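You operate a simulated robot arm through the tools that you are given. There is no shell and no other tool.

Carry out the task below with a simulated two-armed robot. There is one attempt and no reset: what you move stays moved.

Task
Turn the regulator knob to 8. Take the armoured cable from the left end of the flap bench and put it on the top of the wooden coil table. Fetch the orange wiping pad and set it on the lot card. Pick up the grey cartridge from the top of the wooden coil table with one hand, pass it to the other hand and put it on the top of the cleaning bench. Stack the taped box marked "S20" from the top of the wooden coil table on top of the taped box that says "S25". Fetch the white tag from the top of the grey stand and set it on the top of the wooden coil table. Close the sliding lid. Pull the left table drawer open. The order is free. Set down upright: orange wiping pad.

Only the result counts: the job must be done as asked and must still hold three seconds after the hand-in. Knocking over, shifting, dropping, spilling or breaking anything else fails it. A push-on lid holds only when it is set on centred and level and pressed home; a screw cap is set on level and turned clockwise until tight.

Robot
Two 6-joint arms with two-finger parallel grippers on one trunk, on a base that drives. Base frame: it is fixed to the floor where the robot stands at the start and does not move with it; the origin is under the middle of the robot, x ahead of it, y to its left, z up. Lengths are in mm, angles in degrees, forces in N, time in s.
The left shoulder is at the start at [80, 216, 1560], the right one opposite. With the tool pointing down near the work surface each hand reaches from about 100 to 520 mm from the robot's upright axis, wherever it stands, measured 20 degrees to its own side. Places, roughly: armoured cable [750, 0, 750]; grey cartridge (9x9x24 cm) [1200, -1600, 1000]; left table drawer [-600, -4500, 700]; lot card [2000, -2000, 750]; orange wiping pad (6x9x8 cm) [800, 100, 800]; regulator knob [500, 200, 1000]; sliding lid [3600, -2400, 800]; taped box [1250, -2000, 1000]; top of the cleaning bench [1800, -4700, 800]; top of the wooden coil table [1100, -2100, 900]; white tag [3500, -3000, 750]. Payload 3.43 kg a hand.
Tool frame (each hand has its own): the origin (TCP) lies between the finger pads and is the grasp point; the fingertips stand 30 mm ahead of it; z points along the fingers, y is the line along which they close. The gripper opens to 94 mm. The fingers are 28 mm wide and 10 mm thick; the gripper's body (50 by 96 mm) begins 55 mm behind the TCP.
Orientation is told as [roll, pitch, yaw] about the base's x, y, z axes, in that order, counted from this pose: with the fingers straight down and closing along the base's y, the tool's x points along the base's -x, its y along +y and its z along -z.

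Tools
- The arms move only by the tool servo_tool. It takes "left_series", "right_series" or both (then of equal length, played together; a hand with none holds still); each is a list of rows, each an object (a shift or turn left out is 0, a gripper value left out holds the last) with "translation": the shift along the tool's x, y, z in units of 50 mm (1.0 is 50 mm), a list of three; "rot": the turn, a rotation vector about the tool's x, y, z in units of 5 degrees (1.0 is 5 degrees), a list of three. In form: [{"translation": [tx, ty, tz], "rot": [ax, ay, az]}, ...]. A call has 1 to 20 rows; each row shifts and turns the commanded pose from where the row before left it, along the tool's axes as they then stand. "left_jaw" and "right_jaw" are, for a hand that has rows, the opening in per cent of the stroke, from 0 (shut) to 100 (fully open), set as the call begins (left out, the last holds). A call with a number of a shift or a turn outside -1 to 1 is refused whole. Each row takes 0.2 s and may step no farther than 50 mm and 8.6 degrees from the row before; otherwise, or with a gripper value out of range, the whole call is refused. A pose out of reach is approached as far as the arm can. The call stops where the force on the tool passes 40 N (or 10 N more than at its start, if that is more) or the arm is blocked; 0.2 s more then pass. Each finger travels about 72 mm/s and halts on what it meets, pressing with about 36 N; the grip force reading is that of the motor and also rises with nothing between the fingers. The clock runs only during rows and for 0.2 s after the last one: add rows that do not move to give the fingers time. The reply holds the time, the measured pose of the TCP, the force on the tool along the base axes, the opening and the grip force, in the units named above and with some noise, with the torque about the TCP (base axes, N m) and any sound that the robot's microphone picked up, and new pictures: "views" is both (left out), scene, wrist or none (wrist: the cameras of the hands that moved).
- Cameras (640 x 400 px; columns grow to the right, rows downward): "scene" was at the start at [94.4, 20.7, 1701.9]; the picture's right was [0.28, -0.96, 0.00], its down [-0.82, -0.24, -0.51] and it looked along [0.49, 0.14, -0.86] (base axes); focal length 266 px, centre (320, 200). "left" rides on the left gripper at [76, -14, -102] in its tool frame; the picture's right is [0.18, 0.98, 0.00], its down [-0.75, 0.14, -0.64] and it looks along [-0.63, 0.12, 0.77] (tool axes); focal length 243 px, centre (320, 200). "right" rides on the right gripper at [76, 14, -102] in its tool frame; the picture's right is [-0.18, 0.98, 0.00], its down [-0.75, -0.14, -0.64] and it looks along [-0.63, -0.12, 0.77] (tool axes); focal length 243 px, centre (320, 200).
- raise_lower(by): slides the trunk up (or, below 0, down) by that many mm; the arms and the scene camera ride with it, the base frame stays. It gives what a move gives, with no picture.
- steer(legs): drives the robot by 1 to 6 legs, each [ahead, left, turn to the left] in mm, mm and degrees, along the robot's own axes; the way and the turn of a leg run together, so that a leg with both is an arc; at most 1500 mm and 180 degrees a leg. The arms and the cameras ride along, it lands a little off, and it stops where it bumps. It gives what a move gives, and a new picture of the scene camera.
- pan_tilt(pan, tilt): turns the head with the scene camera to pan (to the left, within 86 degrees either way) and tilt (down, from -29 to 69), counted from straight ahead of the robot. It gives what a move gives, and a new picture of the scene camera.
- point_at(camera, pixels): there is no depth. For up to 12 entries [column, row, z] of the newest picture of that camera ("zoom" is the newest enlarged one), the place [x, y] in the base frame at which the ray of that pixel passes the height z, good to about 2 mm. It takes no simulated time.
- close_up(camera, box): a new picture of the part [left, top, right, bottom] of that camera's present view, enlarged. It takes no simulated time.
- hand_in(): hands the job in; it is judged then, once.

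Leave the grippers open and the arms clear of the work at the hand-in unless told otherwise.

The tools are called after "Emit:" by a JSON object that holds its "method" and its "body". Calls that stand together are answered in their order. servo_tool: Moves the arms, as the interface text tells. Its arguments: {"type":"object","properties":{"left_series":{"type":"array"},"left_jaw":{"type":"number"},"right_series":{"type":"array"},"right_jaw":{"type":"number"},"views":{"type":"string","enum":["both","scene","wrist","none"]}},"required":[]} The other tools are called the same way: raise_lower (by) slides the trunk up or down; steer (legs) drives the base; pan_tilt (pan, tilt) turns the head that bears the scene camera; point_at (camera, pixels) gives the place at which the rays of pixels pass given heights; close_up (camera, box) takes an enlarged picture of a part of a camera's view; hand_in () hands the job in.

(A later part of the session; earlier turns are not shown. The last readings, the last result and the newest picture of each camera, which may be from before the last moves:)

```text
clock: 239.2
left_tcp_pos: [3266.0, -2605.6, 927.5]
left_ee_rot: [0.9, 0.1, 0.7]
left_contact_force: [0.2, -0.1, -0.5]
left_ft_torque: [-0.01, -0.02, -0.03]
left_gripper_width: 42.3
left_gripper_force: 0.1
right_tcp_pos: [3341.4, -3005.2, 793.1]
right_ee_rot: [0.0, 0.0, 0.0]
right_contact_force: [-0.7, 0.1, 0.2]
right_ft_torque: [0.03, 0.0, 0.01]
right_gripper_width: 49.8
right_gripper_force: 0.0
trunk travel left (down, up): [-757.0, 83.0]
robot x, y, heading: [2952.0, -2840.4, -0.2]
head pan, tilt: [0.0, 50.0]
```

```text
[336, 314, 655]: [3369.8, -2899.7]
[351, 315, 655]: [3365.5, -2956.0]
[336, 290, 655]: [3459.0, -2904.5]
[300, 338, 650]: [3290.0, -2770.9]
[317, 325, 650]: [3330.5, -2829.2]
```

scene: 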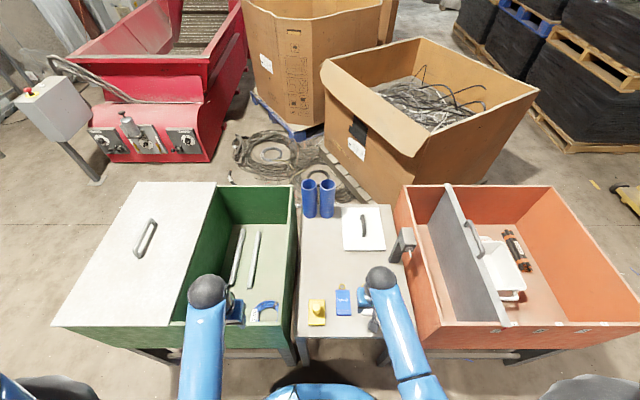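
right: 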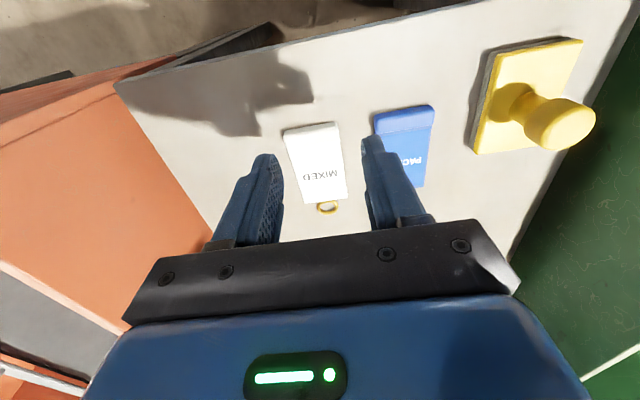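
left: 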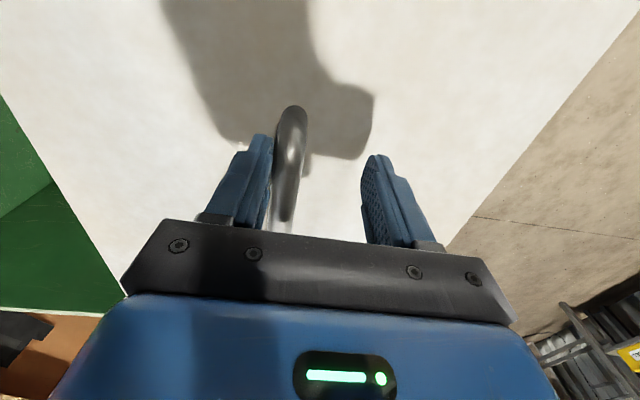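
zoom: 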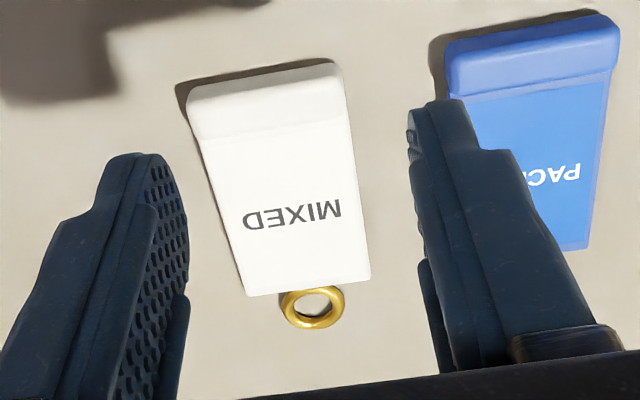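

Consistent now: white tag x 3365–3466, y −2991…−3048, surface ≈650. Raise the right hand, retract the left hand, lower the trunk.

Emit:
{"method": "servo_tool", "body": {"left_series": [{"translation": [0.8, 0, 0]}, {"translation": [0.8, 0, 0]}, {"translation": [0.8, 0, 0]}, {}], "right_series": [{"translation": [0, 0, -0.7]}, {"translation": [0, 0, -0.7]}, {"translation": [-0.6, -0.15, -0.6]}, {"translation": [-0.6, -0.15, 0]}], "right_jaw": 76, "views": "none"}}

Emit:
{"method": "raise_lower", "body": {"by": -150}}

Emit:
{"method": "servo_tool", "body": {"right_series": [{}]}}

```text
clock: 240.2
left_tcp_pos: [3148.5, -2606.9, 928.1]
left_ee_rot: [1.0, 0.0, 0.7]
left_contact_force: [0.4, 0.4, 0.5]
left_ft_torque: [-0.03, 0.0, -0.03]
left_gripper_width: 42.2
left_gripper_force: 0.0
right_tcp_pos: [3404.8, -3021.6, 892.2]
right_ee_rot: [0.0, 0.2, 0.1]
right_contact_force: [-0.6, -0.5, -0.4]
right_ft_torque: [0.0, 0.03, -0.05]
right_gripper_width: 71.4
right_gripper_force: 0.1
trunk travel left (down, up): [-757.0, 83.0]
robot x, y, heading: [2954.9, -2843.0, 0.3]
head pan, tilt: [0.0, 50.0]
```

```text
clock: 242.0
left_tcp_pos: [3146.8, -2606.3, 778.3]
left_ee_rot: [1.0, 0.1, 0.6]
left_contact_force: [-0.5, 0.0, 0.7]
left_ft_torque: [0.0, 0.04, 0.0]
left_gripper_width: 42.4
left_gripper_force: 0.1
right_tcp_pos: [3402.2, -3019.2, 743.1]
right_ee_rot: [-0.1, -0.1, 0.1]
right_contact_force: [-0.5, -0.4, 0.0]
right_ft_torque: [-0.03, 0.0, 0.01]
right_gripper_width: 71.7
right_gripper_force: 0.2
trunk travel left (down, up): [-607.0, 233.0]
robot x, y, heading: [2951.5, -2840.6, 0.1]
head pan, tilt: [0.0, 50.0]
```

```text
clock: 242.4
left_tcp_pos: [3147.1, -2606.2, 778.3]
left_ee_rot: [1.0, 0.1, 0.7]
left_contact_force: [-0.4, -0.2, 0.1]
left_ft_torque: [-0.01, -0.01, 0.03]
left_gripper_width: 42.3
left_gripper_force: 0.1
right_tcp_pos: [3403.0, -3020.6, 742.4]
right_ee_rot: [0.0, 0.0, 0.0]
right_contact_force: [-0.2, -0.2, 0.5]
right_ft_torque: [-0.02, 0.01, 0.01]
right_gripper_width: 71.7
right_gripper_force: 0.1
trunk travel left (down, up): [-607.0, 233.0]
robot x, y, heading: [2952.7, -2845.9, -0.0]
head pan, tilt: [0.0, 50.0]
```

scene: 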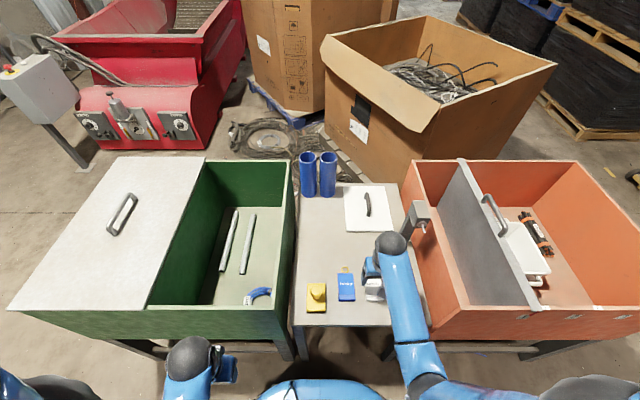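
right: 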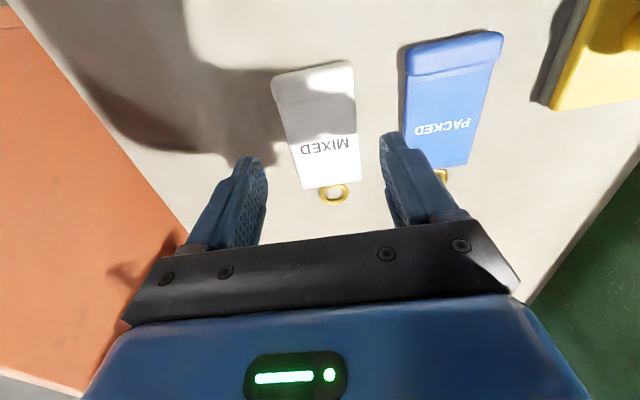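

Aligned. Descend.

Emit:
{"method": "servo_tool", "body": {"right_series": [{"translation": [0, 0, 0.5]}, {"translation": [0, 0, 0.4]}, {}], "views": "wrist"}}

Emit:
{"method": "servo_tool", "body": {"right_series": [{"translation": [0, 0, 0.1]}, {"translation": [0, 0, 0.1]}, {}], "views": "wrist"}}

```text
clock: 243.2
left_tcp_pos: [3146.5, -2606.9, 778.0]
left_ee_rot: [1.0, 0.0, 0.7]
left_contact_force: [-0.1, 0.1, 0.2]
left_ft_torque: [0.0, 0.0, -0.01]
left_gripper_width: 42.1
left_gripper_force: 0.0
right_tcp_pos: [3401.6, -3019.5, 696.9]
right_ee_rot: [0.0, 0.0, 0.1]
right_contact_force: [0.2, -0.5, 0.8]
right_ft_torque: [0.0, 0.03, 0.03]
right_gripper_width: 71.6
right_gripper_force: 0.2
trunk travel left (down, up): [-607.0, 233.0]
robot x, y, heading: [2953.6, -2846.6, 0.1]
head pan, tilt: [0.0, 50.0]
```

right: 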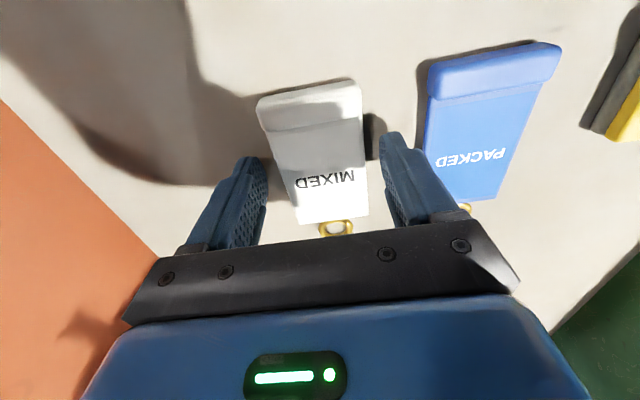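

```text
clock: 244.0
left_tcp_pos: [3144.6, -2606.3, 778.9]
left_ee_rot: [0.9, -0.1, 0.7]
left_contact_force: [-0.7, 0.1, 1.2]
left_ft_torque: [0.0, -0.02, 0.0]
left_gripper_width: 42.2
left_gripper_force: 0.0
right_tcp_pos: [3402.4, -3020.2, 689.9]
right_ee_rot: [0.0, -0.3, 0.1]
right_contact_force: [-4.0, -1.9, 22.7]
right_ft_torque: [0.61, 0.35, 0.12]
right_gripper_width: 71.2
right_gripper_force: 0.2
trunk travel left (down, up): [-607.0, 233.0]
robot x, y, heading: [2949.6, -2842.8, -0.0]
head pan, tilt: [0.0, 50.0]
```

right: 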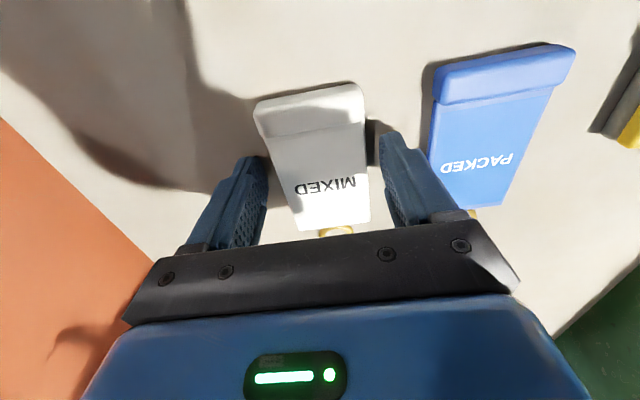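

Touching the stand (z≈660). Ease up 2 mm and close.

Emit:
{"method": "servo_tool", "body": {"right_series": [{"translation": [0, 0, -0.06]}, {}], "views": "none"}}

Emit:
{"method": "servo_tool", "body": {"right_series": [{}, {}, {}], "right_jaw": 20, "views": "none"}}

Emit:
{"method": "servo_tool", "body": {"right_series": [{"translation": [0, 0, -0.1]}, {"translation": [0, 0, -0.1]}, {"translation": [0, 0, -0.15]}, {}], "right_jaw": 0, "views": "wrist"}}

```text
clock: 244.6
left_tcp_pos: [3147.7, -2606.4, 778.5]
left_ee_rot: [1.0, 0.0, 0.7]
left_contact_force: [0.7, 0.1, 0.3]
left_ft_torque: [-0.02, 0.0, 0.02]
left_gripper_width: 42.3
left_gripper_force: 0.1
right_tcp_pos: [3402.3, -3020.3, 689.5]
right_ee_rot: [0.0, 0.0, 0.2]
right_contact_force: [1.2, 0.3, 2.1]
right_ft_torque: [0.09, -0.11, -0.08]
right_gripper_width: 71.7
right_gripper_force: 0.1
trunk travel left (down, up): [-607.0, 233.0]
robot x, y, heading: [2952.8, -2843.5, 0.1]
head pan, tilt: [0.0, 50.0]
```

```text
clock: 245.4
left_tcp_pos: [3146.9, -2606.6, 776.8]
left_ee_rot: [1.1, 0.2, 0.7]
left_contact_force: [0.0, 0.1, -0.7]
left_ft_torque: [0.02, 0.02, 0.0]
left_gripper_width: 42.2
left_gripper_force: 0.1
right_tcp_pos: [3401.2, -3020.3, 690.4]
right_ee_rot: [0.0, -0.1, 0.1]
right_contact_force: [0.6, 1.1, 0.0]
right_ft_torque: [0.02, 0.02, 0.03]
right_gripper_width: 53.4
right_gripper_force: 36.2
trunk travel left (down, up): [-607.0, 233.0]
robot x, y, heading: [2950.9, -2843.6, -0.0]
head pan, tilt: [0.0, 50.0]
```

```text
clock: 246.4
left_tcp_pos: [3146.9, -2606.9, 778.3]
left_ee_rot: [1.0, 0.1, 0.6]
left_contact_force: [-0.1, 0.3, -0.2]
left_ft_torque: [0.01, 0.04, 0.01]
left_gripper_width: 42.4
left_gripper_force: 0.1
right_tcp_pos: [3403.2, -3020.1, 708.4]
right_ee_rot: [-0.1, 0.0, 0.1]
right_contact_force: [-0.1, -0.3, -0.3]
right_ft_torque: [0.01, 0.03, 0.0]
right_gripper_width: 53.3
right_gripper_force: 35.7
trunk travel left (down, up): [-607.0, 233.0]
robot x, y, heading: [2951.4, -2844.3, 0.2]
head pan, tilt: [0.0, 50.0]
```

right: 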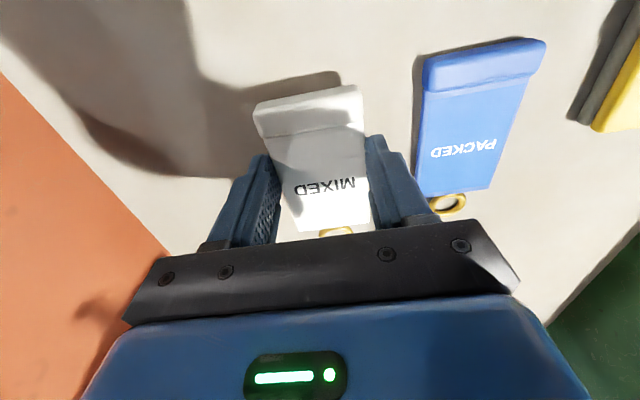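

Tag gripped and lifting. Raise more, retract, then raise the trunk.

Emit:
{"method": "servo_tool", "body": {"right_series": [{"translation": [0, 0, -0.2]}, {"translation": [0, 0, -0.3]}, {"translation": [0, 0, -0.3]}, {"translation": [0, 0, -0.3]}, {"translation": [0, 0, -0.3]}, {"translation": [0.2, 0, -0.2]}, {"translation": [0.4, 0, 0]}, {"translation": [0.4, 0, 0]}, {"translation": [0.4, 0, 0]}, {"translation": [0.4, 0, 0]}, {"translation": [0.2, 0, 0]}, {}], "views": "none"}}

Emit:
{"method": "raise_lower", "body": {"by": 230}}

Emit:
{"method": "servo_tool", "body": {"right_series": [{}]}}

```text
clock: 249.0
left_tcp_pos: [3146.8, -2606.7, 779.2]
left_ee_rot: [0.9, 0.1, 0.7]
left_contact_force: [0.4, 0.9, 0.2]
left_ft_torque: [0.0, -0.01, -0.02]
left_gripper_width: 42.3
left_gripper_force: 0.0
right_tcp_pos: [3303.0, -3020.1, 788.0]
right_ee_rot: [0.0, -0.1, 0.1]
right_contact_force: [-0.3, -0.5, -1.0]
right_ft_torque: [-0.01, -0.01, 0.02]
right_gripper_width: 53.6
right_gripper_force: 36.4
trunk travel left (down, up): [-607.0, 233.0]
robot x, y, heading: [2950.6, -2845.6, 0.2]
head pan, tilt: [0.0, 50.0]
```

```text
clock: 251.4
left_tcp_pos: [3146.4, -2606.2, 1007.8]
left_ee_rot: [1.0, 0.2, 0.7]
left_contact_force: [-0.6, 0.2, -0.4]
left_ft_torque: [0.02, 0.0, 0.03]
left_gripper_width: 42.1
left_gripper_force: 0.0
right_tcp_pos: [3301.9, -3020.0, 1017.5]
right_ee_rot: [0.0, -0.1, 0.0]
right_contact_force: [1.1, -0.2, -0.8]
right_ft_torque: [-0.01, 0.02, -0.02]
right_gripper_width: 53.6
right_gripper_force: 36.2
trunk travel left (down, up): [-837.0, 3.0]
robot x, y, heading: [2951.7, -2843.0, 0.2]
head pan, tilt: [0.0, 50.0]
```

```text
clock: 251.8
left_tcp_pos: [3147.0, -2607.1, 1007.8]
left_ee_rot: [1.2, 0.0, 0.7]
left_contact_force: [0.5, 0.4, -0.1]
left_ft_torque: [0.01, -0.01, 0.01]
left_gripper_width: 42.6
left_gripper_force: 0.0
right_tcp_pos: [3303.3, -3020.1, 1016.9]
right_ee_rot: [0.0, 0.0, 0.1]
right_contact_force: [0.0, -0.7, -0.4]
right_ft_torque: [0.0, -0.02, 0.01]
right_gripper_width: 53.4
right_gripper_force: 36.5
trunk travel left (down, up): [-837.0, 3.0]
robot x, y, heading: [2952.4, -2845.0, 0.2]
head pan, tilt: [0.0, 50.0]
```

scene: 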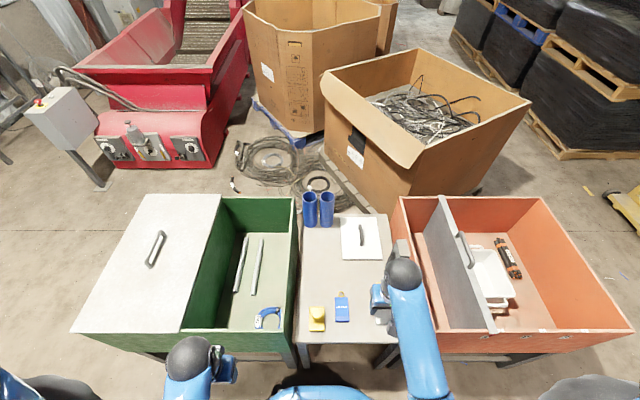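
right: 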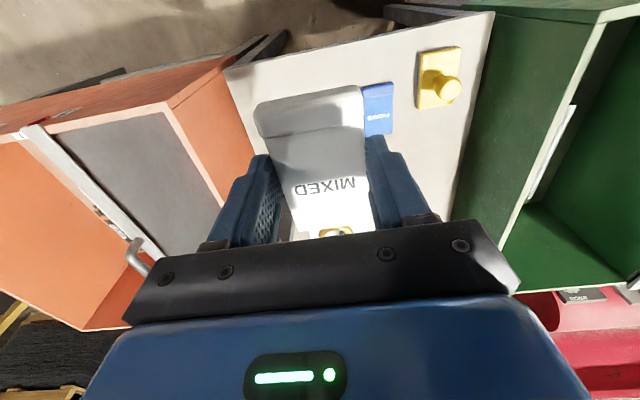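

Tag held. Return toward the coil table: back up 500, turn left 90° (face +y), drive 2080, then strafe left along the flap bench.

Emit:
{"method": "steer", "body": {"legs": [[-500, 0, 0], [0, 0, 90], [1050, 0, 0], [1040, 0, 0]]}}

Emit:
{"method": "steer", "body": {"legs": [[0, 1200, 0]]}}

Emit:
{"method": "pan_tilt", "body": {"pan": 86, "tilt": 35}}

```text
clock: 268.5
left_tcp_pos: [2260.6, -557.9, 1008.5]
left_ee_rot: [1.0, 0.0, 89.1]
left_contact_force: [1.0, -0.2, -0.2]
left_ft_torque: [-0.02, -0.01, -0.02]
left_gripper_width: 42.5
left_gripper_force: 0.1
right_tcp_pos: [2677.5, -413.3, 1017.2]
right_ee_rot: [0.0, -0.1, 88.5]
right_contact_force: [0.4, -0.2, 0.5]
right_ft_torque: [0.0, 0.02, 0.01]
right_gripper_width: 53.5
right_gripper_force: 35.8
trunk travel left (down, up): [-837.0, 3.0]
robot x, y, heading: [2491.9, -759.8, 88.6]
head pan, tilt: [0.0, 50.0]
```

scene: 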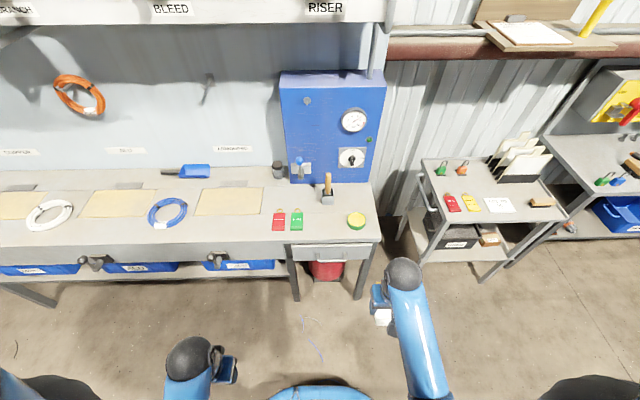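

```text
clock: 274.6
left_tcp_pos: [1070.8, -530.0, 1008.8]
left_ee_rot: [1.1, 0.1, 89.4]
left_contact_force: [-0.7, 0.4, -1.2]
left_ft_torque: [0.02, 0.02, -0.01]
left_gripper_width: 42.4
left_gripper_force: 0.1
right_tcp_pos: [1486.2, -383.5, 1017.6]
right_ee_rot: [0.0, 0.0, 88.7]
right_contact_force: [0.3, 0.4, -0.4]
right_ft_torque: [0.01, 0.03, -0.04]
right_gripper_width: 53.4
right_gripper_force: 36.1
trunk travel left (down, up): [-837.0, 3.0]
robot x, y, heading: [1301.0, -725.8, 88.9]
head pan, tilt: [0.0, 50.0]
```

scene: 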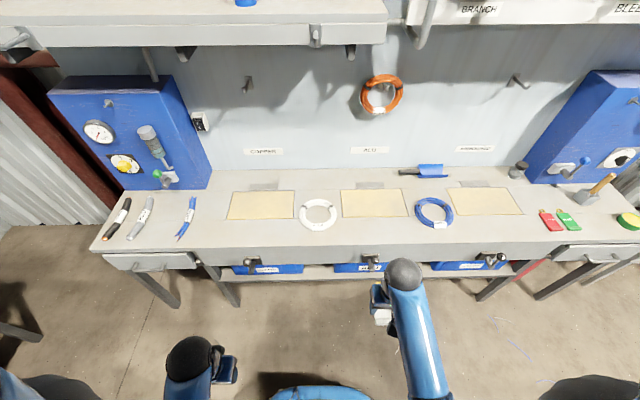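

```text
clock: 276.1
left_tcp_pos: [1069.3, -530.6, 1008.7]
left_ee_rot: [1.0, 0.2, 89.5]
left_contact_force: [0.1, 0.8, -0.7]
left_ft_torque: [0.01, -0.01, 0.0]
left_gripper_width: 42.5
left_gripper_force: 0.1
right_tcp_pos: [1486.0, -384.5, 1016.9]
right_ee_rot: [0.0, 0.0, 88.8]
right_contact_force: [0.7, 0.6, 0.6]
right_ft_torque: [-0.04, 0.02, 0.0]
right_gripper_width: 53.4
right_gripper_force: 36.1
trunk travel left (down, up): [-837.0, 3.0]
robot x, y, heading: [1300.8, -729.6, 88.7]
head pan, tilt: [85.9, 35.0]
```

scene: 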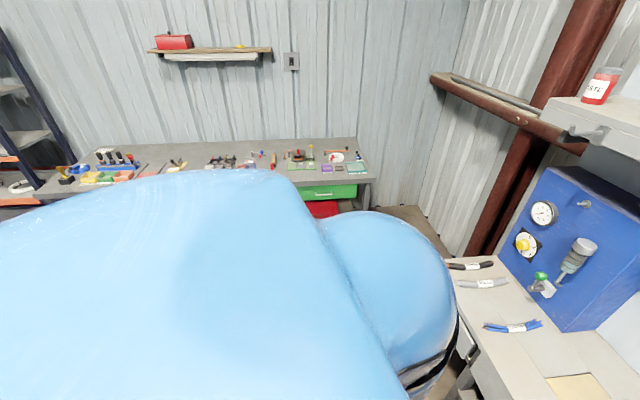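

Strafe left to x≈380, then turn left to face −y while looking at the coil table.

Emit:
{"method": "steer", "body": {"legs": [[0, 900, 0], [0, 0, 91], [0, 0, 90]]}}

Emit:
{"method": "pan_tilt", "body": {"pan": 30, "tilt": 35}}

Emit:
{"method": "close_up", "body": {"camera": "scene", "box": [180, 150, 380, 290]}}

```text
clock: 288.7
left_tcp_pos: [634.4, -902.9, 1008.2]
left_ee_rot: [1.0, 0.2, -87.7]
left_contact_force: [-0.1, -0.5, -0.1]
left_ft_torque: [-0.03, -0.02, 0.01]
left_gripper_width: 42.2
left_gripper_force: 0.0
right_tcp_pos: [225.0, -1069.5, 1017.8]
right_ee_rot: [0.1, -0.1, -88.2]
right_contact_force: [-1.0, -0.4, -0.3]
right_ft_torque: [-0.02, -0.02, -0.01]
right_gripper_width: 53.7
right_gripper_force: 35.9
trunk travel left (down, up): [-837.0, 3.0]
robot x, y, heading: [392.0, -715.3, -88.4]
head pan, tilt: [85.9, 35.0]
```

scene: 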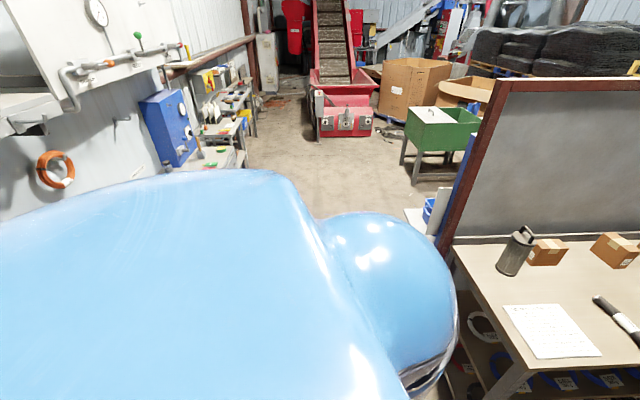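

```text
clock: 289.9
left_tcp_pos: [633.7, -903.1, 1008.7]
left_ee_rot: [1.0, 0.1, -87.6]
left_contact_force: [0.0, 0.7, -0.9]
left_ft_torque: [-0.02, -0.03, 0.02]
left_gripper_width: 42.2
left_gripper_force: 0.1
right_tcp_pos: [225.9, -1069.4, 1017.8]
right_ee_rot: [0.1, 0.0, -88.3]
right_contact_force: [0.2, 0.4, 0.4]
right_ft_torque: [-0.01, -0.03, 0.02]
right_gripper_width: 53.4
right_gripper_force: 35.9
trunk travel left (down, up): [-837.0, 3.0]
robot x, y, heading: [389.6, -714.6, -88.2]
head pan, tilt: [30.0, 35.0]
```

scene: 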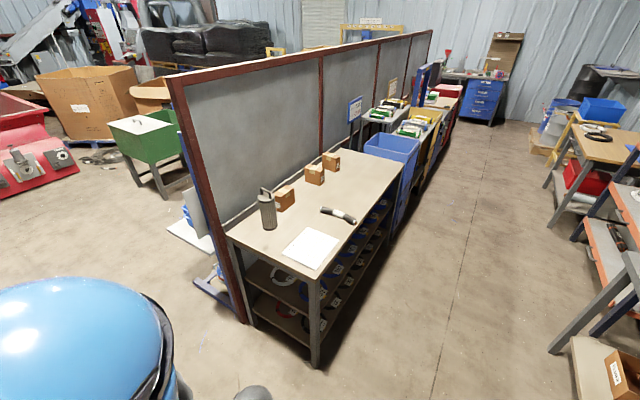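

```text
2.86 times, centred on (280, 220) of scene
```

zoom: 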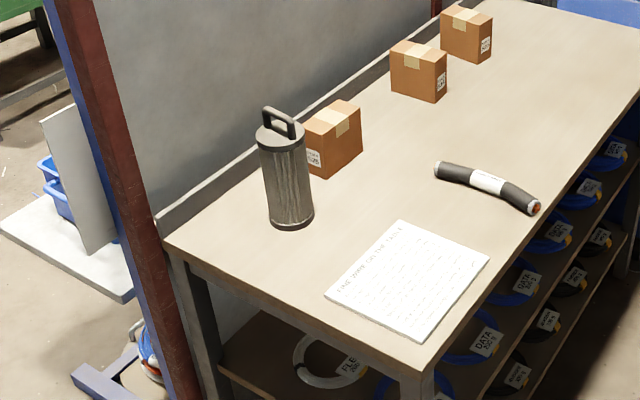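

Emit:
{"method": "close_up", "body": {"camera": "scene", "box": [255, 180, 305, 220]}}

Emit:
{"method": "close_up", "body": {"camera": "scene", "box": [120, 60, 220, 200]}}

```text
10.00 times, centred on (280, 200) of scene
```

zoom: 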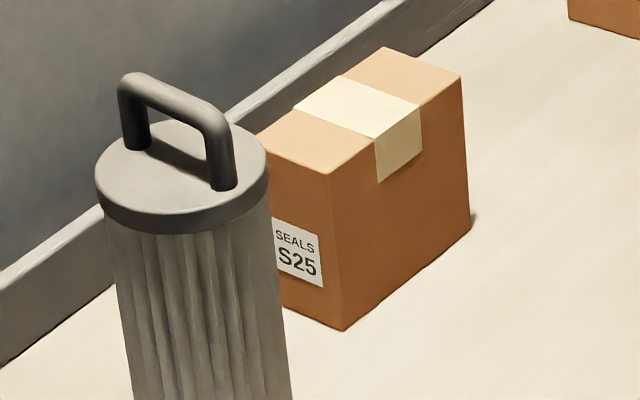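

```text
2.86 times, centred on (170, 130) of scene
```

zoom: 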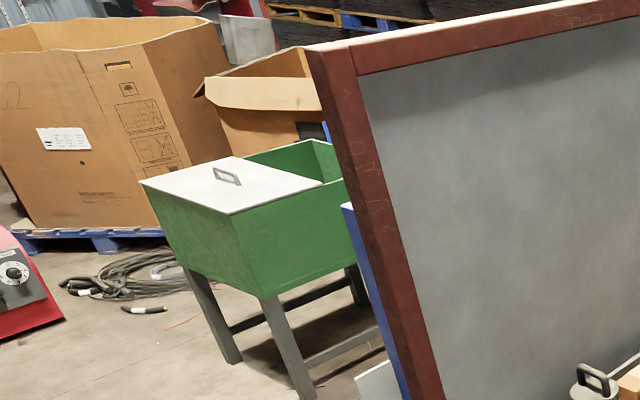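

S25 confirmed for the third box. Drive down the aisle 1390, turn left to face the coil table.

Emit:
{"method": "steer", "body": {"legs": [[0, 0, -1.8], [1390, 0, 0], [0, 0, 90]]}}

Emit:
{"method": "pan_tilt", "body": {"pan": 0, "tilt": 45}}

```text
clock: 301.0
left_tcp_pos: [595.0, -1876.9, 1008.6]
left_ee_rot: [1.0, 0.1, 0.0]
left_contact_force: [-0.5, 0.4, -1.0]
left_ft_torque: [0.01, -0.03, -0.03]
left_gripper_width: 42.2
left_gripper_force: 0.1
right_tcp_pos: [745.8, -2291.3, 1018.0]
right_ee_rot: [0.0, 0.0, -0.7]
right_contact_force: [0.4, 0.4, -0.3]
right_ft_torque: [0.0, 0.0, 0.0]
right_gripper_width: 53.6
right_gripper_force: 36.1
trunk travel left (down, up): [-837.0, 3.0]
robot x, y, heading: [393.9, -2110.5, -0.7]
head pan, tilt: [30.0, 35.0]
```

scene: 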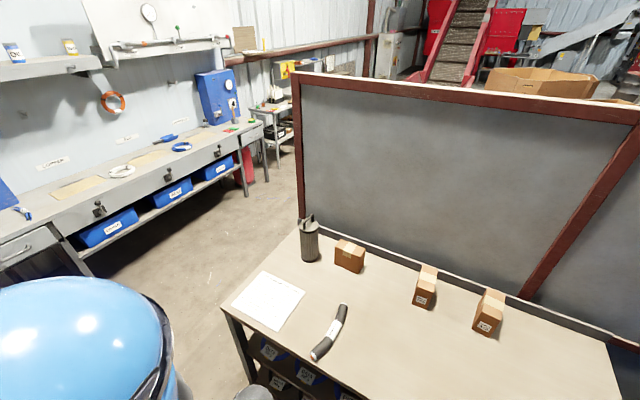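

```text
clock: 302.0
left_tcp_pos: [595.8, -1876.8, 1007.8]
left_ee_rot: [1.0, 0.0, 0.0]
left_contact_force: [0.5, 0.3, -0.3]
left_ft_torque: [0.0, 0.01, -0.01]
left_gripper_width: 42.1
left_gripper_force: 0.0
right_tcp_pos: [745.4, -2291.9, 1017.6]
right_ee_rot: [0.0, 0.0, -0.5]
right_contact_force: [-0.3, 0.6, -0.2]
right_ft_torque: [-0.03, 0.01, 0.0]
right_gripper_width: 53.4
right_gripper_force: 35.8
trunk travel left (down, up): [-837.0, 3.0]
robot x, y, heading: [395.1, -2109.5, -0.7]
head pan, tilt: [0.0, 45.0]
```

scene: 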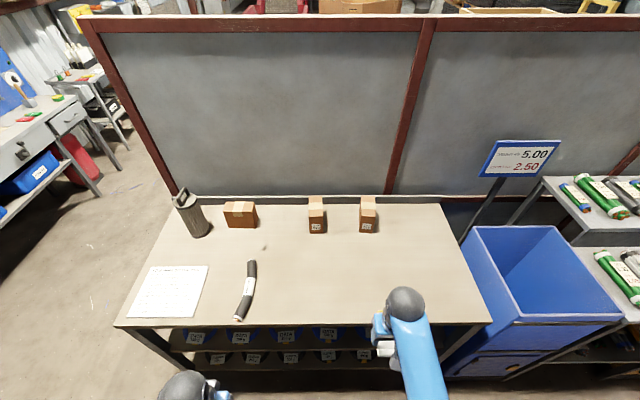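

Everything on the table looks right. Drive ahead 90, extend the tag hand to x≈925 and lower toward the table.

Emit:
{"method": "steer", "body": {"legs": [[90, 0, 0.6]]}}

Emit:
{"method": "servo_tool", "body": {"right_series": [{"translation": [-0.5, 0, 0]}, {"translation": [-0.6, 0, 0.2]}, {"translation": [-0.6, 0, 0.4]}, {"translation": [0, 0, 0.5]}, {"translation": [0, 0, 0.4]}, {}]}}

```text
clock: 303.1
left_tcp_pos: [672.9, -1874.5, 1010.6]
left_ee_rot: [1.1, -0.2, 0.5]
left_contact_force: [0.0, 0.5, 0.0]
left_ft_torque: [-0.03, -0.05, 0.01]
left_gripper_width: 42.3
left_gripper_force: 0.0
right_tcp_pos: [827.9, -2287.7, 1019.5]
right_ee_rot: [0.0, -0.5, 0.0]
right_contact_force: [0.0, 0.1, -0.2]
right_ft_torque: [0.01, 0.0, 0.01]
right_gripper_width: 53.5
right_gripper_force: 36.0
trunk travel left (down, up): [-837.0, 3.0]
robot x, y, heading: [484.2, -2111.1, -0.1]
head pan, tilt: [0.0, 45.0]
```

scene: 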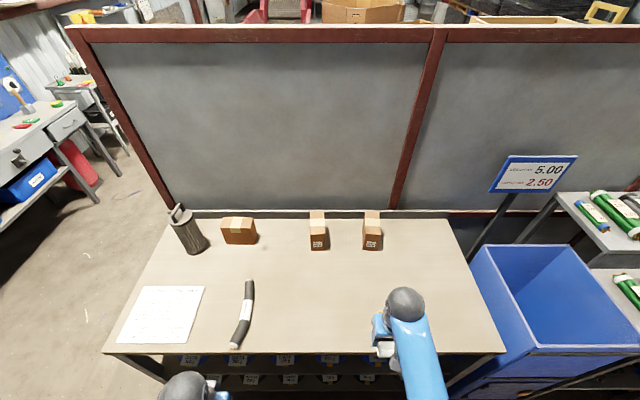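

```text
clock: 304.5
left_tcp_pos: [681.1, -1873.9, 1008.4]
left_ee_rot: [1.0, 0.1, 0.5]
left_contact_force: [-0.4, 0.3, -0.5]
left_ft_torque: [-0.01, 0.03, 0.0]
left_gripper_width: 42.3
left_gripper_force: 0.1
right_tcp_pos: [920.2, -2286.4, 943.6]
right_ee_rot: [-0.2, 0.0, 0.0]
right_contact_force: [-0.7, 0.2, -0.3]
right_ft_torque: [0.0, -0.01, -0.01]
right_gripper_width: 53.5
right_gripper_force: 36.1
trunk travel left (down, up): [-837.0, 3.0]
robot x, y, heading: [485.1, -2109.4, -0.1]
head pan, tilt: [0.0, 45.0]
```

scene: 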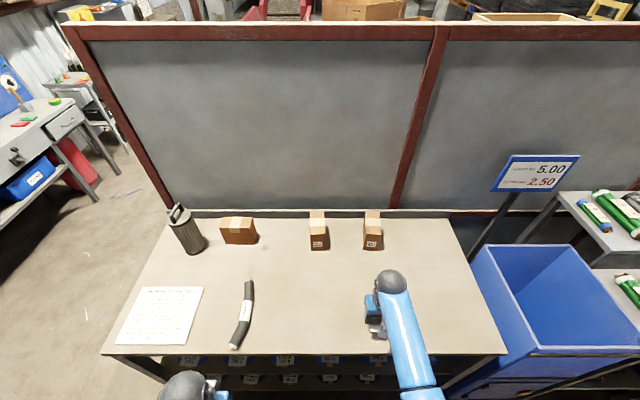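
right: 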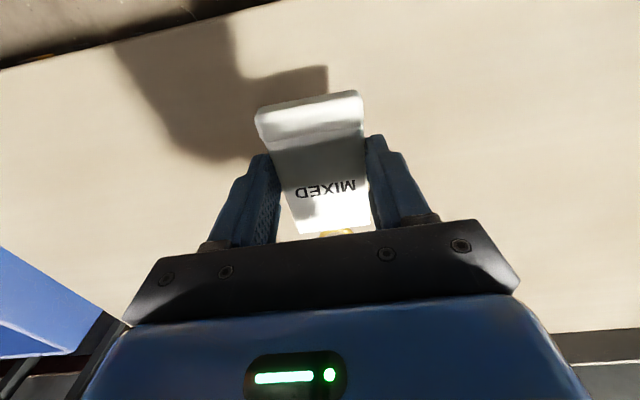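

Lower in small steps until contact.

Emit:
{"method": "servo_tool", "body": {"right_series": [{"translation": [0, 0, 0.1]}, {"translation": [0, 0, 0.1]}, {"translation": [0, 0, 0.1]}, {}], "views": "none"}}

Emit:
{"method": "servo_tool", "body": {"right_series": [{"translation": [0, 0, 0.06]}, {"translation": [0, 0, 0.06]}, {}], "views": "wrist"}}

```text
clock: 305.5
left_tcp_pos: [681.1, -1875.4, 1008.6]
left_ee_rot: [0.9, 0.1, 0.7]
left_contact_force: [0.1, -1.2, -0.5]
left_ft_torque: [0.0, -0.02, -0.02]
left_gripper_width: 42.4
left_gripper_force: 0.0
right_tcp_pos: [920.3, -2287.3, 927.9]
right_ee_rot: [0.0, 0.0, 0.0]
right_contact_force: [-1.0, 0.0, -0.1]
right_ft_torque: [0.0, -0.02, -0.02]
right_gripper_width: 53.5
right_gripper_force: 35.2
trunk travel left (down, up): [-837.0, 3.0]
robot x, y, heading: [483.5, -2106.3, 0.4]
head pan, tilt: [0.0, 45.0]
```

```text
clock: 306.3
left_tcp_pos: [681.1, -1875.7, 1008.6]
left_ee_rot: [1.0, 0.0, 0.7]
left_contact_force: [-0.2, -0.4, -0.4]
left_ft_torque: [0.02, -0.02, 0.0]
left_gripper_width: 42.3
left_gripper_force: 0.1
right_tcp_pos: [920.6, -2288.5, 921.4]
right_ee_rot: [0.1, 0.0, -0.1]
right_contact_force: [0.5, -0.5, 0.3]
right_ft_torque: [-0.01, -0.01, 0.0]
right_gripper_width: 53.5
right_gripper_force: 35.8
trunk travel left (down, up): [-837.0, 3.0]
robot x, y, heading: [488.5, -2110.5, 0.1]
head pan, tilt: [0.0, 45.0]
```

right: 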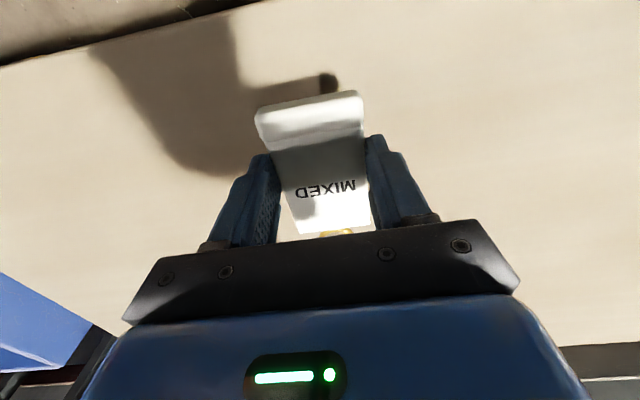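

Emit:
{"method": "servo_tool", "body": {"right_series": [{"translation": [0, 0, 0.1]}, {"translation": [0, 0, 0.1]}, {"translation": [0, 0, 0.1]}, {}], "views": "wrist"}}

```text
clock: 307.3
left_tcp_pos: [680.7, -1873.9, 1007.5]
left_ee_rot: [1.0, 0.0, 0.6]
left_contact_force: [0.5, 0.9, 0.3]
left_ft_torque: [0.01, 0.0, -0.01]
left_gripper_width: 42.3
left_gripper_force: 0.1
right_tcp_pos: [922.1, -2287.8, 906.7]
right_ee_rot: [-0.1, 0.0, 0.0]
right_contact_force: [0.1, 0.4, -0.9]
right_ft_torque: [-0.01, 0.0, 0.01]
right_gripper_width: 53.6
right_gripper_force: 35.7
trunk travel left (down, up): [-837.0, 3.0]
robot x, y, heading: [487.7, -2111.4, 0.1]
head pan, tilt: [0.0, 45.0]
```

right: 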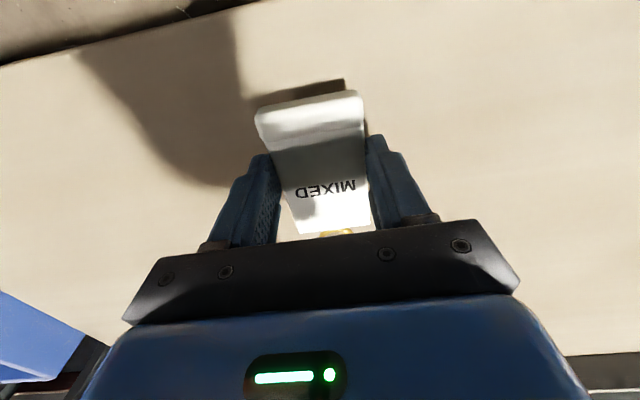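

Emit:
{"method": "servo_tool", "body": {"right_series": [{"translation": [0, 0, 0.08]}, {"translation": [0, 0, 0.08]}, {"translation": [0, 0, 0.08]}, {}], "views": "wrist"}}

```text
clock: 308.3
left_tcp_pos: [680.1, -1873.9, 1007.7]
left_ee_rot: [1.0, 0.1, 0.6]
left_contact_force: [0.4, 0.3, 0.9]
left_ft_torque: [0.02, 0.01, 0.01]
left_gripper_width: 42.4
left_gripper_force: 0.1
right_tcp_pos: [921.8, -2288.4, 894.2]
right_ee_rot: [0.0, 0.0, 0.0]
right_contact_force: [-0.8, 0.3, -0.1]
right_ft_torque: [0.04, 0.0, -0.01]
right_gripper_width: 53.5
right_gripper_force: 35.9
trunk travel left (down, up): [-837.0, 3.0]
robot x, y, heading: [484.5, -2110.0, 0.0]
head pan, tilt: [0.0, 45.0]
```

right: 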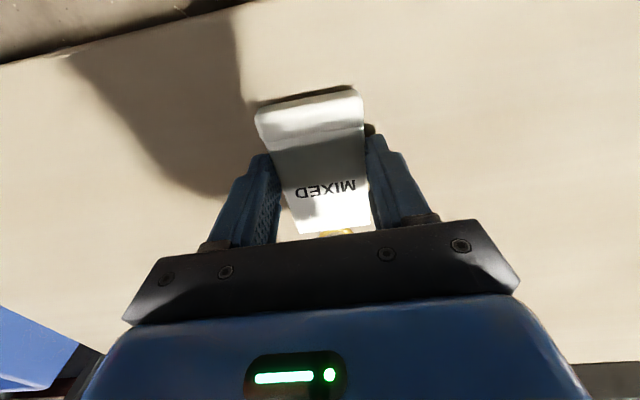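

Emit:
{"method": "servo_tool", "body": {"right_series": [{"translation": [0, 0, 0.06]}, {"translation": [0, 0, 0.06]}, {"translation": [0, 0, 0.06]}, {}], "views": "wrist"}}

```text
clock: 309.3
left_tcp_pos: [678.5, -1874.2, 1009.3]
left_ee_rot: [1.1, 0.0, 0.5]
left_contact_force: [0.0, -0.1, 0.8]
left_ft_torque: [-0.01, 0.03, -0.03]
left_gripper_width: 42.4
left_gripper_force: 0.1
right_tcp_pos: [922.0, -2287.1, 889.8]
right_ee_rot: [-0.1, -0.5, -0.1]
right_contact_force: [-9.7, -2.6, 27.2]
right_ft_torque: [0.47, 0.75, 0.3]
right_gripper_width: 53.5
right_gripper_force: 36.0
trunk travel left (down, up): [-837.0, 3.0]
robot x, y, heading: [485.1, -2111.3, -0.1]
head pan, tilt: [0.0, 45.0]
stopped in row 4 (right hand): the force on the tool passed its limit at 43 N (the readings are from after the stop); the commanded pose is now the measured one
```

right: 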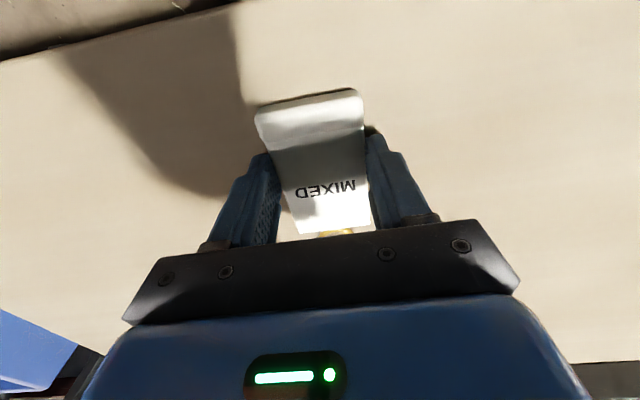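

Contact: table z≈860. Ease up, release and rise.

Emit:
{"method": "servo_tool", "body": {"right_series": [{"translation": [0, 0, -0.04]}, {}], "views": "none"}}

Emit:
{"method": "servo_tool", "body": {"right_series": [{}, {}, {}], "right_jaw": 80, "views": "none"}}

Emit:
{"method": "servo_tool", "body": {"right_series": [{"translation": [0, 0, -0.3]}, {"translation": [0, 0, -0.6]}, {"translation": [0, 0, -0.7]}, {"translation": [0, 0, -0.7]}, {"translation": [0.5, 0, 0]}, {"translation": [0.8, 0, 0]}, {}]}}

```text
clock: 309.9
left_tcp_pos: [678.8, -1875.1, 1008.7]
left_ee_rot: [1.0, 0.1, 0.6]
left_contact_force: [-0.3, 0.0, 0.4]
left_ft_torque: [-0.03, -0.01, 0.02]
left_gripper_width: 42.4
left_gripper_force: 0.0
right_tcp_pos: [922.7, -2289.4, 889.4]
right_ee_rot: [-0.2, -0.5, -0.1]
right_contact_force: [-3.4, -0.3, 11.4]
right_ft_torque: [0.17, 0.34, 0.05]
right_gripper_width: 53.5
right_gripper_force: 35.8
trunk travel left (down, up): [-837.0, 3.0]
robot x, y, heading: [485.7, -2109.3, -0.0]
head pan, tilt: [0.0, 45.0]
```

```text
clock: 310.7
left_tcp_pos: [679.4, -1873.9, 1008.3]
left_ee_rot: [1.0, 0.0, 0.5]
left_contact_force: [0.3, -0.4, 0.1]
left_ft_torque: [0.0, 0.0, 0.01]
left_gripper_width: 42.4
left_gripper_force: 0.1
right_tcp_pos: [922.8, -2288.9, 889.2]
right_ee_rot: [0.0, -0.5, -0.1]
right_contact_force: [-0.9, -0.6, 9.6]
right_ft_torque: [0.11, 0.15, -0.08]
right_gripper_width: 74.1
right_gripper_force: 0.0
trunk travel left (down, up): [-837.0, 3.0]
robot x, y, heading: [487.8, -2112.0, -0.3]
head pan, tilt: [0.0, 45.0]
```

```text
clock: 312.3
left_tcp_pos: [681.3, -1875.3, 1007.8]
left_ee_rot: [1.0, 0.1, 0.6]
left_contact_force: [-0.1, -0.2, -0.6]
left_ft_torque: [-0.02, -0.02, -0.01]
left_gripper_width: 42.3
left_gripper_force: 0.0
right_tcp_pos: [857.2, -2286.3, 1003.0]
right_ee_rot: [-0.1, -0.3, -0.2]
right_contact_force: [-0.4, -0.1, -0.4]
right_ft_torque: [0.02, -0.01, 0.0]
right_gripper_width: 75.2
right_gripper_force: 0.0
trunk travel left (down, up): [-837.0, 3.0]
robot x, y, heading: [482.4, -2107.7, -0.0]
head pan, tilt: [0.0, 45.0]
```

scene: 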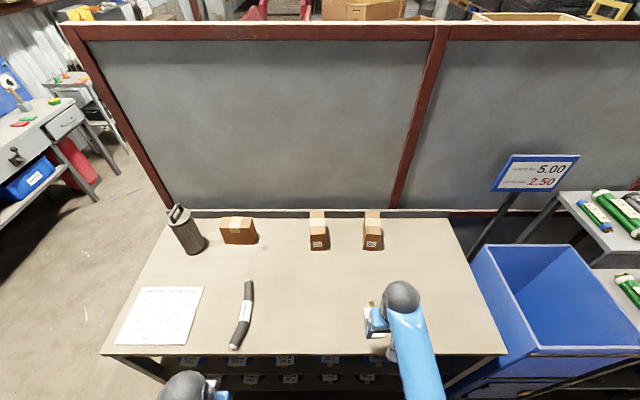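
right: 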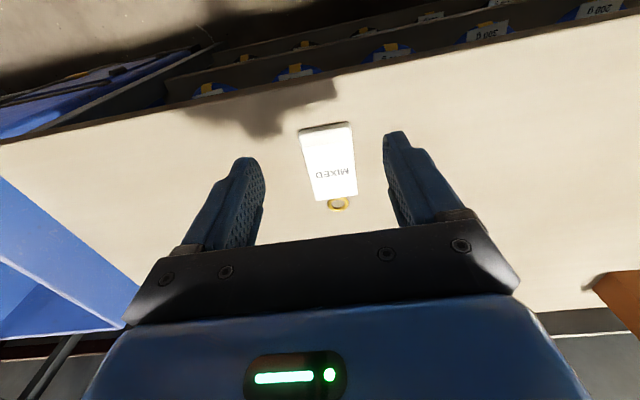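

Tag placed. Now measure the boxes with table z=860.

Emit:
{"method": "close_up", "body": {"camera": "scene", "box": [290, 200, 400, 260]}}

Emit:
{"method": "point_at", "body": {"camera": "zoom", "pixels": [[427, 282, 860], [533, 287, 860], [430, 210, 960], [535, 213, 960], [438, 65, 960], [522, 68, 960], [120, 295, 860], [230, 290, 860]]}}

Emit:
{"method": "close_up", "body": {"camera": "scene", "box": [150, 190, 270, 270]}}

```text
5.82 times, centred on (345, 230) of scene
```

zoom: 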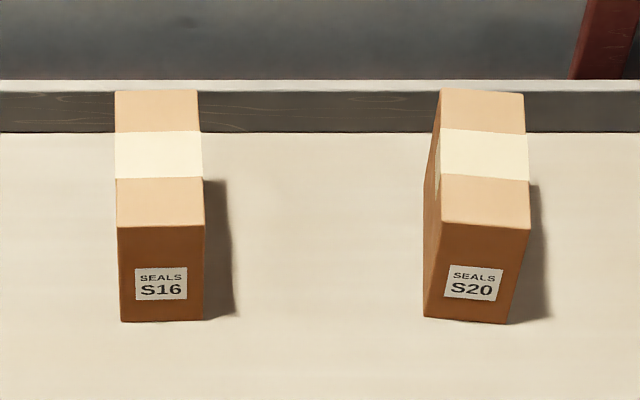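

```text
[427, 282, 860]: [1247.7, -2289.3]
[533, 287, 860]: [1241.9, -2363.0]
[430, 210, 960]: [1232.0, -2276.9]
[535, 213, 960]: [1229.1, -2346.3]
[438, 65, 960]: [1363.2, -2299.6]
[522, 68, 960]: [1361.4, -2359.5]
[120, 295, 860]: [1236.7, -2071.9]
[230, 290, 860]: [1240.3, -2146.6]
```

```text
5.00 times, centred on (210, 230) of scene
```

zoom: 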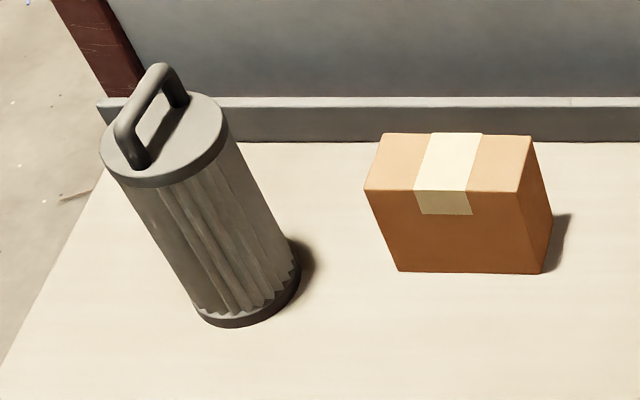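

Emit:
{"method": "point_at", "body": {"camera": "scene", "pixels": [[362.9, 249.9, 860], [377.1, 251.3, 860], [365.6, 233.8, 950], [381.3, 235.2, 950], [366, 210.8, 950], [380, 211.8, 950], [225.6, 244, 860], [254, 244.8, 860], [219, 228, 950], [249.6, 228.4, 950], [222.4, 216.8, 950], [252, 217.2, 950]]}}

Emit:
{"method": "point_at", "body": {"camera": "scene", "pixels": [[195, 249, 860], [173, 219, 1090], [183, 206, 1090], [172, 221, 1060], [183, 210, 1060], [208, 254, 860], [190, 254, 860]]}}

```text
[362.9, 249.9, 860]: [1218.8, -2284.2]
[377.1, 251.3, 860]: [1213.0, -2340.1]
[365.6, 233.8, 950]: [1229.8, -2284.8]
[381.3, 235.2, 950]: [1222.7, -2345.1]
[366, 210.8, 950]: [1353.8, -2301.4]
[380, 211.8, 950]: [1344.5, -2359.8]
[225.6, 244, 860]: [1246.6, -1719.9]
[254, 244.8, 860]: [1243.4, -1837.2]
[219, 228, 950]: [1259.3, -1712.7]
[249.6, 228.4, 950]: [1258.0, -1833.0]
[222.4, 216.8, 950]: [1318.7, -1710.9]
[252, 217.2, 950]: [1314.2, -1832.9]
```

```text
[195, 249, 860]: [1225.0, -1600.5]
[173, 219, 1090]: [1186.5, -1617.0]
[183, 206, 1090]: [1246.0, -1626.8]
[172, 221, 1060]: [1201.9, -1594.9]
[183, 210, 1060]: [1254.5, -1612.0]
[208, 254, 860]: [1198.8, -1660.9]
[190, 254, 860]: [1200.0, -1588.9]
```

S20: ≈120×60×100 mm, centre (1278, −2320), yaw ≈ −7°; S25 centre (1278, −1773). I need reach, so I'll use a 45° forward-tilted grasp with the right hand. Back off 250 and right 90, lower the trunk 200, then tilt and extend.

Emit:
{"method": "steer", "body": {"legs": [[-250, 0, 0], [0, -90, 0]]}}

Emit:
{"method": "raise_lower", "body": {"by": -200}}

Emit:
{"method": "servo_tool", "body": {"right_series": [{"translation": [-0.5, 0.127, -0.4], "rot": [0, -1, 0]}, {"translation": [-0.533, 0.127, -0.355], "rot": [0, -1, 0]}, {"translation": [-0.562, 0.127, -0.307], "rot": [0, -1, 0]}, {"translation": [-0.587, 0.127, -0.257], "rot": [0, -1, 0]}, {"translation": [-0.607, 0.127, -0.205], "rot": [0, -1, 0]}, {"translation": [-0.622, 0.127, -0.151], "rot": [0, -1, 0]}, {"translation": [-0.633, 0.127, -0.096], "rot": [0, -1, 0]}, {"translation": [-0.639, 0.127, -0.041], "rot": [0, -1, 0]}, {"translation": [-0.64, 0.127, 0.015], "rot": [0, -1, 0]}, {"translation": [-0.629, 0, -0.035]}, {"translation": [-0.629, 0, -0.035]}, {}], "right_jaw": 100}}

```text
clock: 314.8
left_tcp_pos: [429.8, -1956.7, 1006.0]
left_ee_rot: [0.5, 0.2, 0.5]
left_contact_force: [0.0, 0.5, 0.0]
left_ft_torque: [-0.05, 0.04, 0.0]
left_gripper_width: 42.4
left_gripper_force: 0.1
right_tcp_pos: [607.6, -2369.4, 1004.8]
right_ee_rot: [-0.5, -0.3, 0.1]
right_contact_force: [-0.2, 1.2, -1.0]
right_ft_torque: [-0.06, 0.03, 0.0]
right_gripper_width: 75.1
right_gripper_force: 0.1
trunk travel left (down, up): [-837.0, 3.0]
robot x, y, heading: [233.3, -2199.2, -0.2]
head pan, tilt: [0.0, 45.0]
```

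scene: 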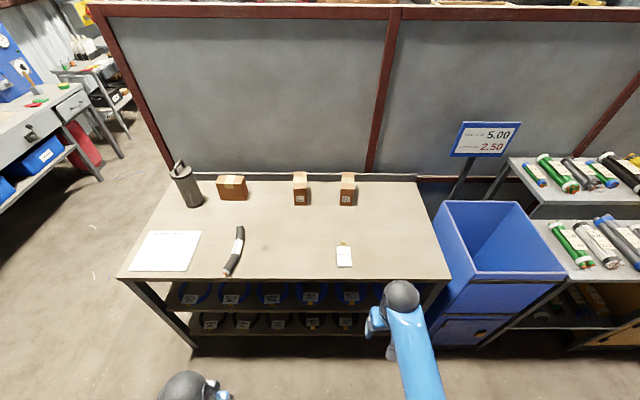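

```text
clock: 317.0
left_tcp_pos: [428.9, -1964.9, 808.3]
left_ee_rot: [1.0, 0.0, 0.6]
left_contact_force: [-0.6, -0.5, 0.3]
left_ft_torque: [-0.02, 0.0, 0.01]
left_gripper_width: 42.3
left_gripper_force: 0.1
right_tcp_pos: [605.9, -2377.0, 803.8]
right_ee_rot: [0.1, -0.4, 0.0]
right_contact_force: [-0.3, 0.0, 0.1]
right_ft_torque: [0.03, -0.01, -0.01]
right_gripper_width: 75.3
right_gripper_force: 0.0
trunk travel left (down, up): [-637.0, 203.0]
robot x, y, heading: [235.1, -2199.7, 0.2]
head pan, tilt: [0.0, 45.0]
```

```text
clock: 319.6
left_tcp_pos: [428.2, -1964.9, 809.5]
left_ee_rot: [1.0, 0.1, 0.5]
left_contact_force: [0.4, 0.1, 0.4]
left_ft_torque: [0.0, 0.03, -0.01]
left_gripper_width: 42.1
left_gripper_force: 0.0
right_tcp_pos: [872.2, -2318.7, 1033.1]
right_ee_rot: [0.0, -45.4, 0.1]
right_contact_force: [0.0, -0.1, -1.2]
right_ft_torque: [-0.01, 0.01, 0.0]
right_gripper_width: 94.1
right_gripper_force: 0.1
trunk travel left (down, up): [-637.0, 203.0]
robot x, y, heading: [231.9, -2200.6, 0.0]
head pan, tilt: [0.0, 45.0]
```

scene: 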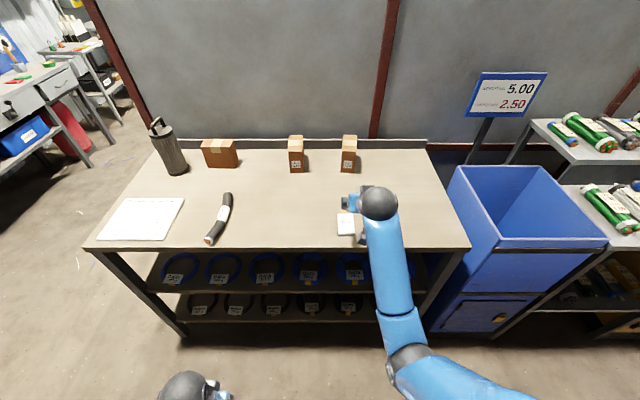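
right: 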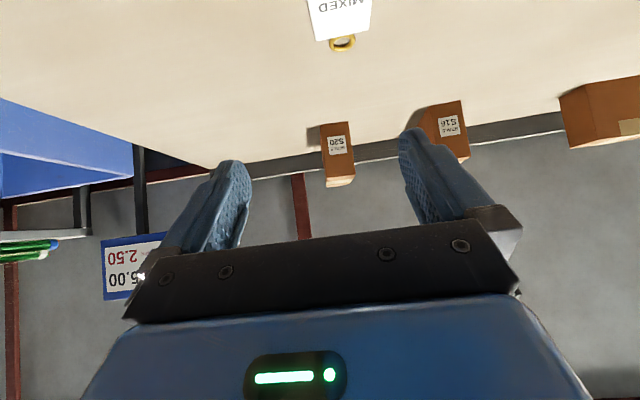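

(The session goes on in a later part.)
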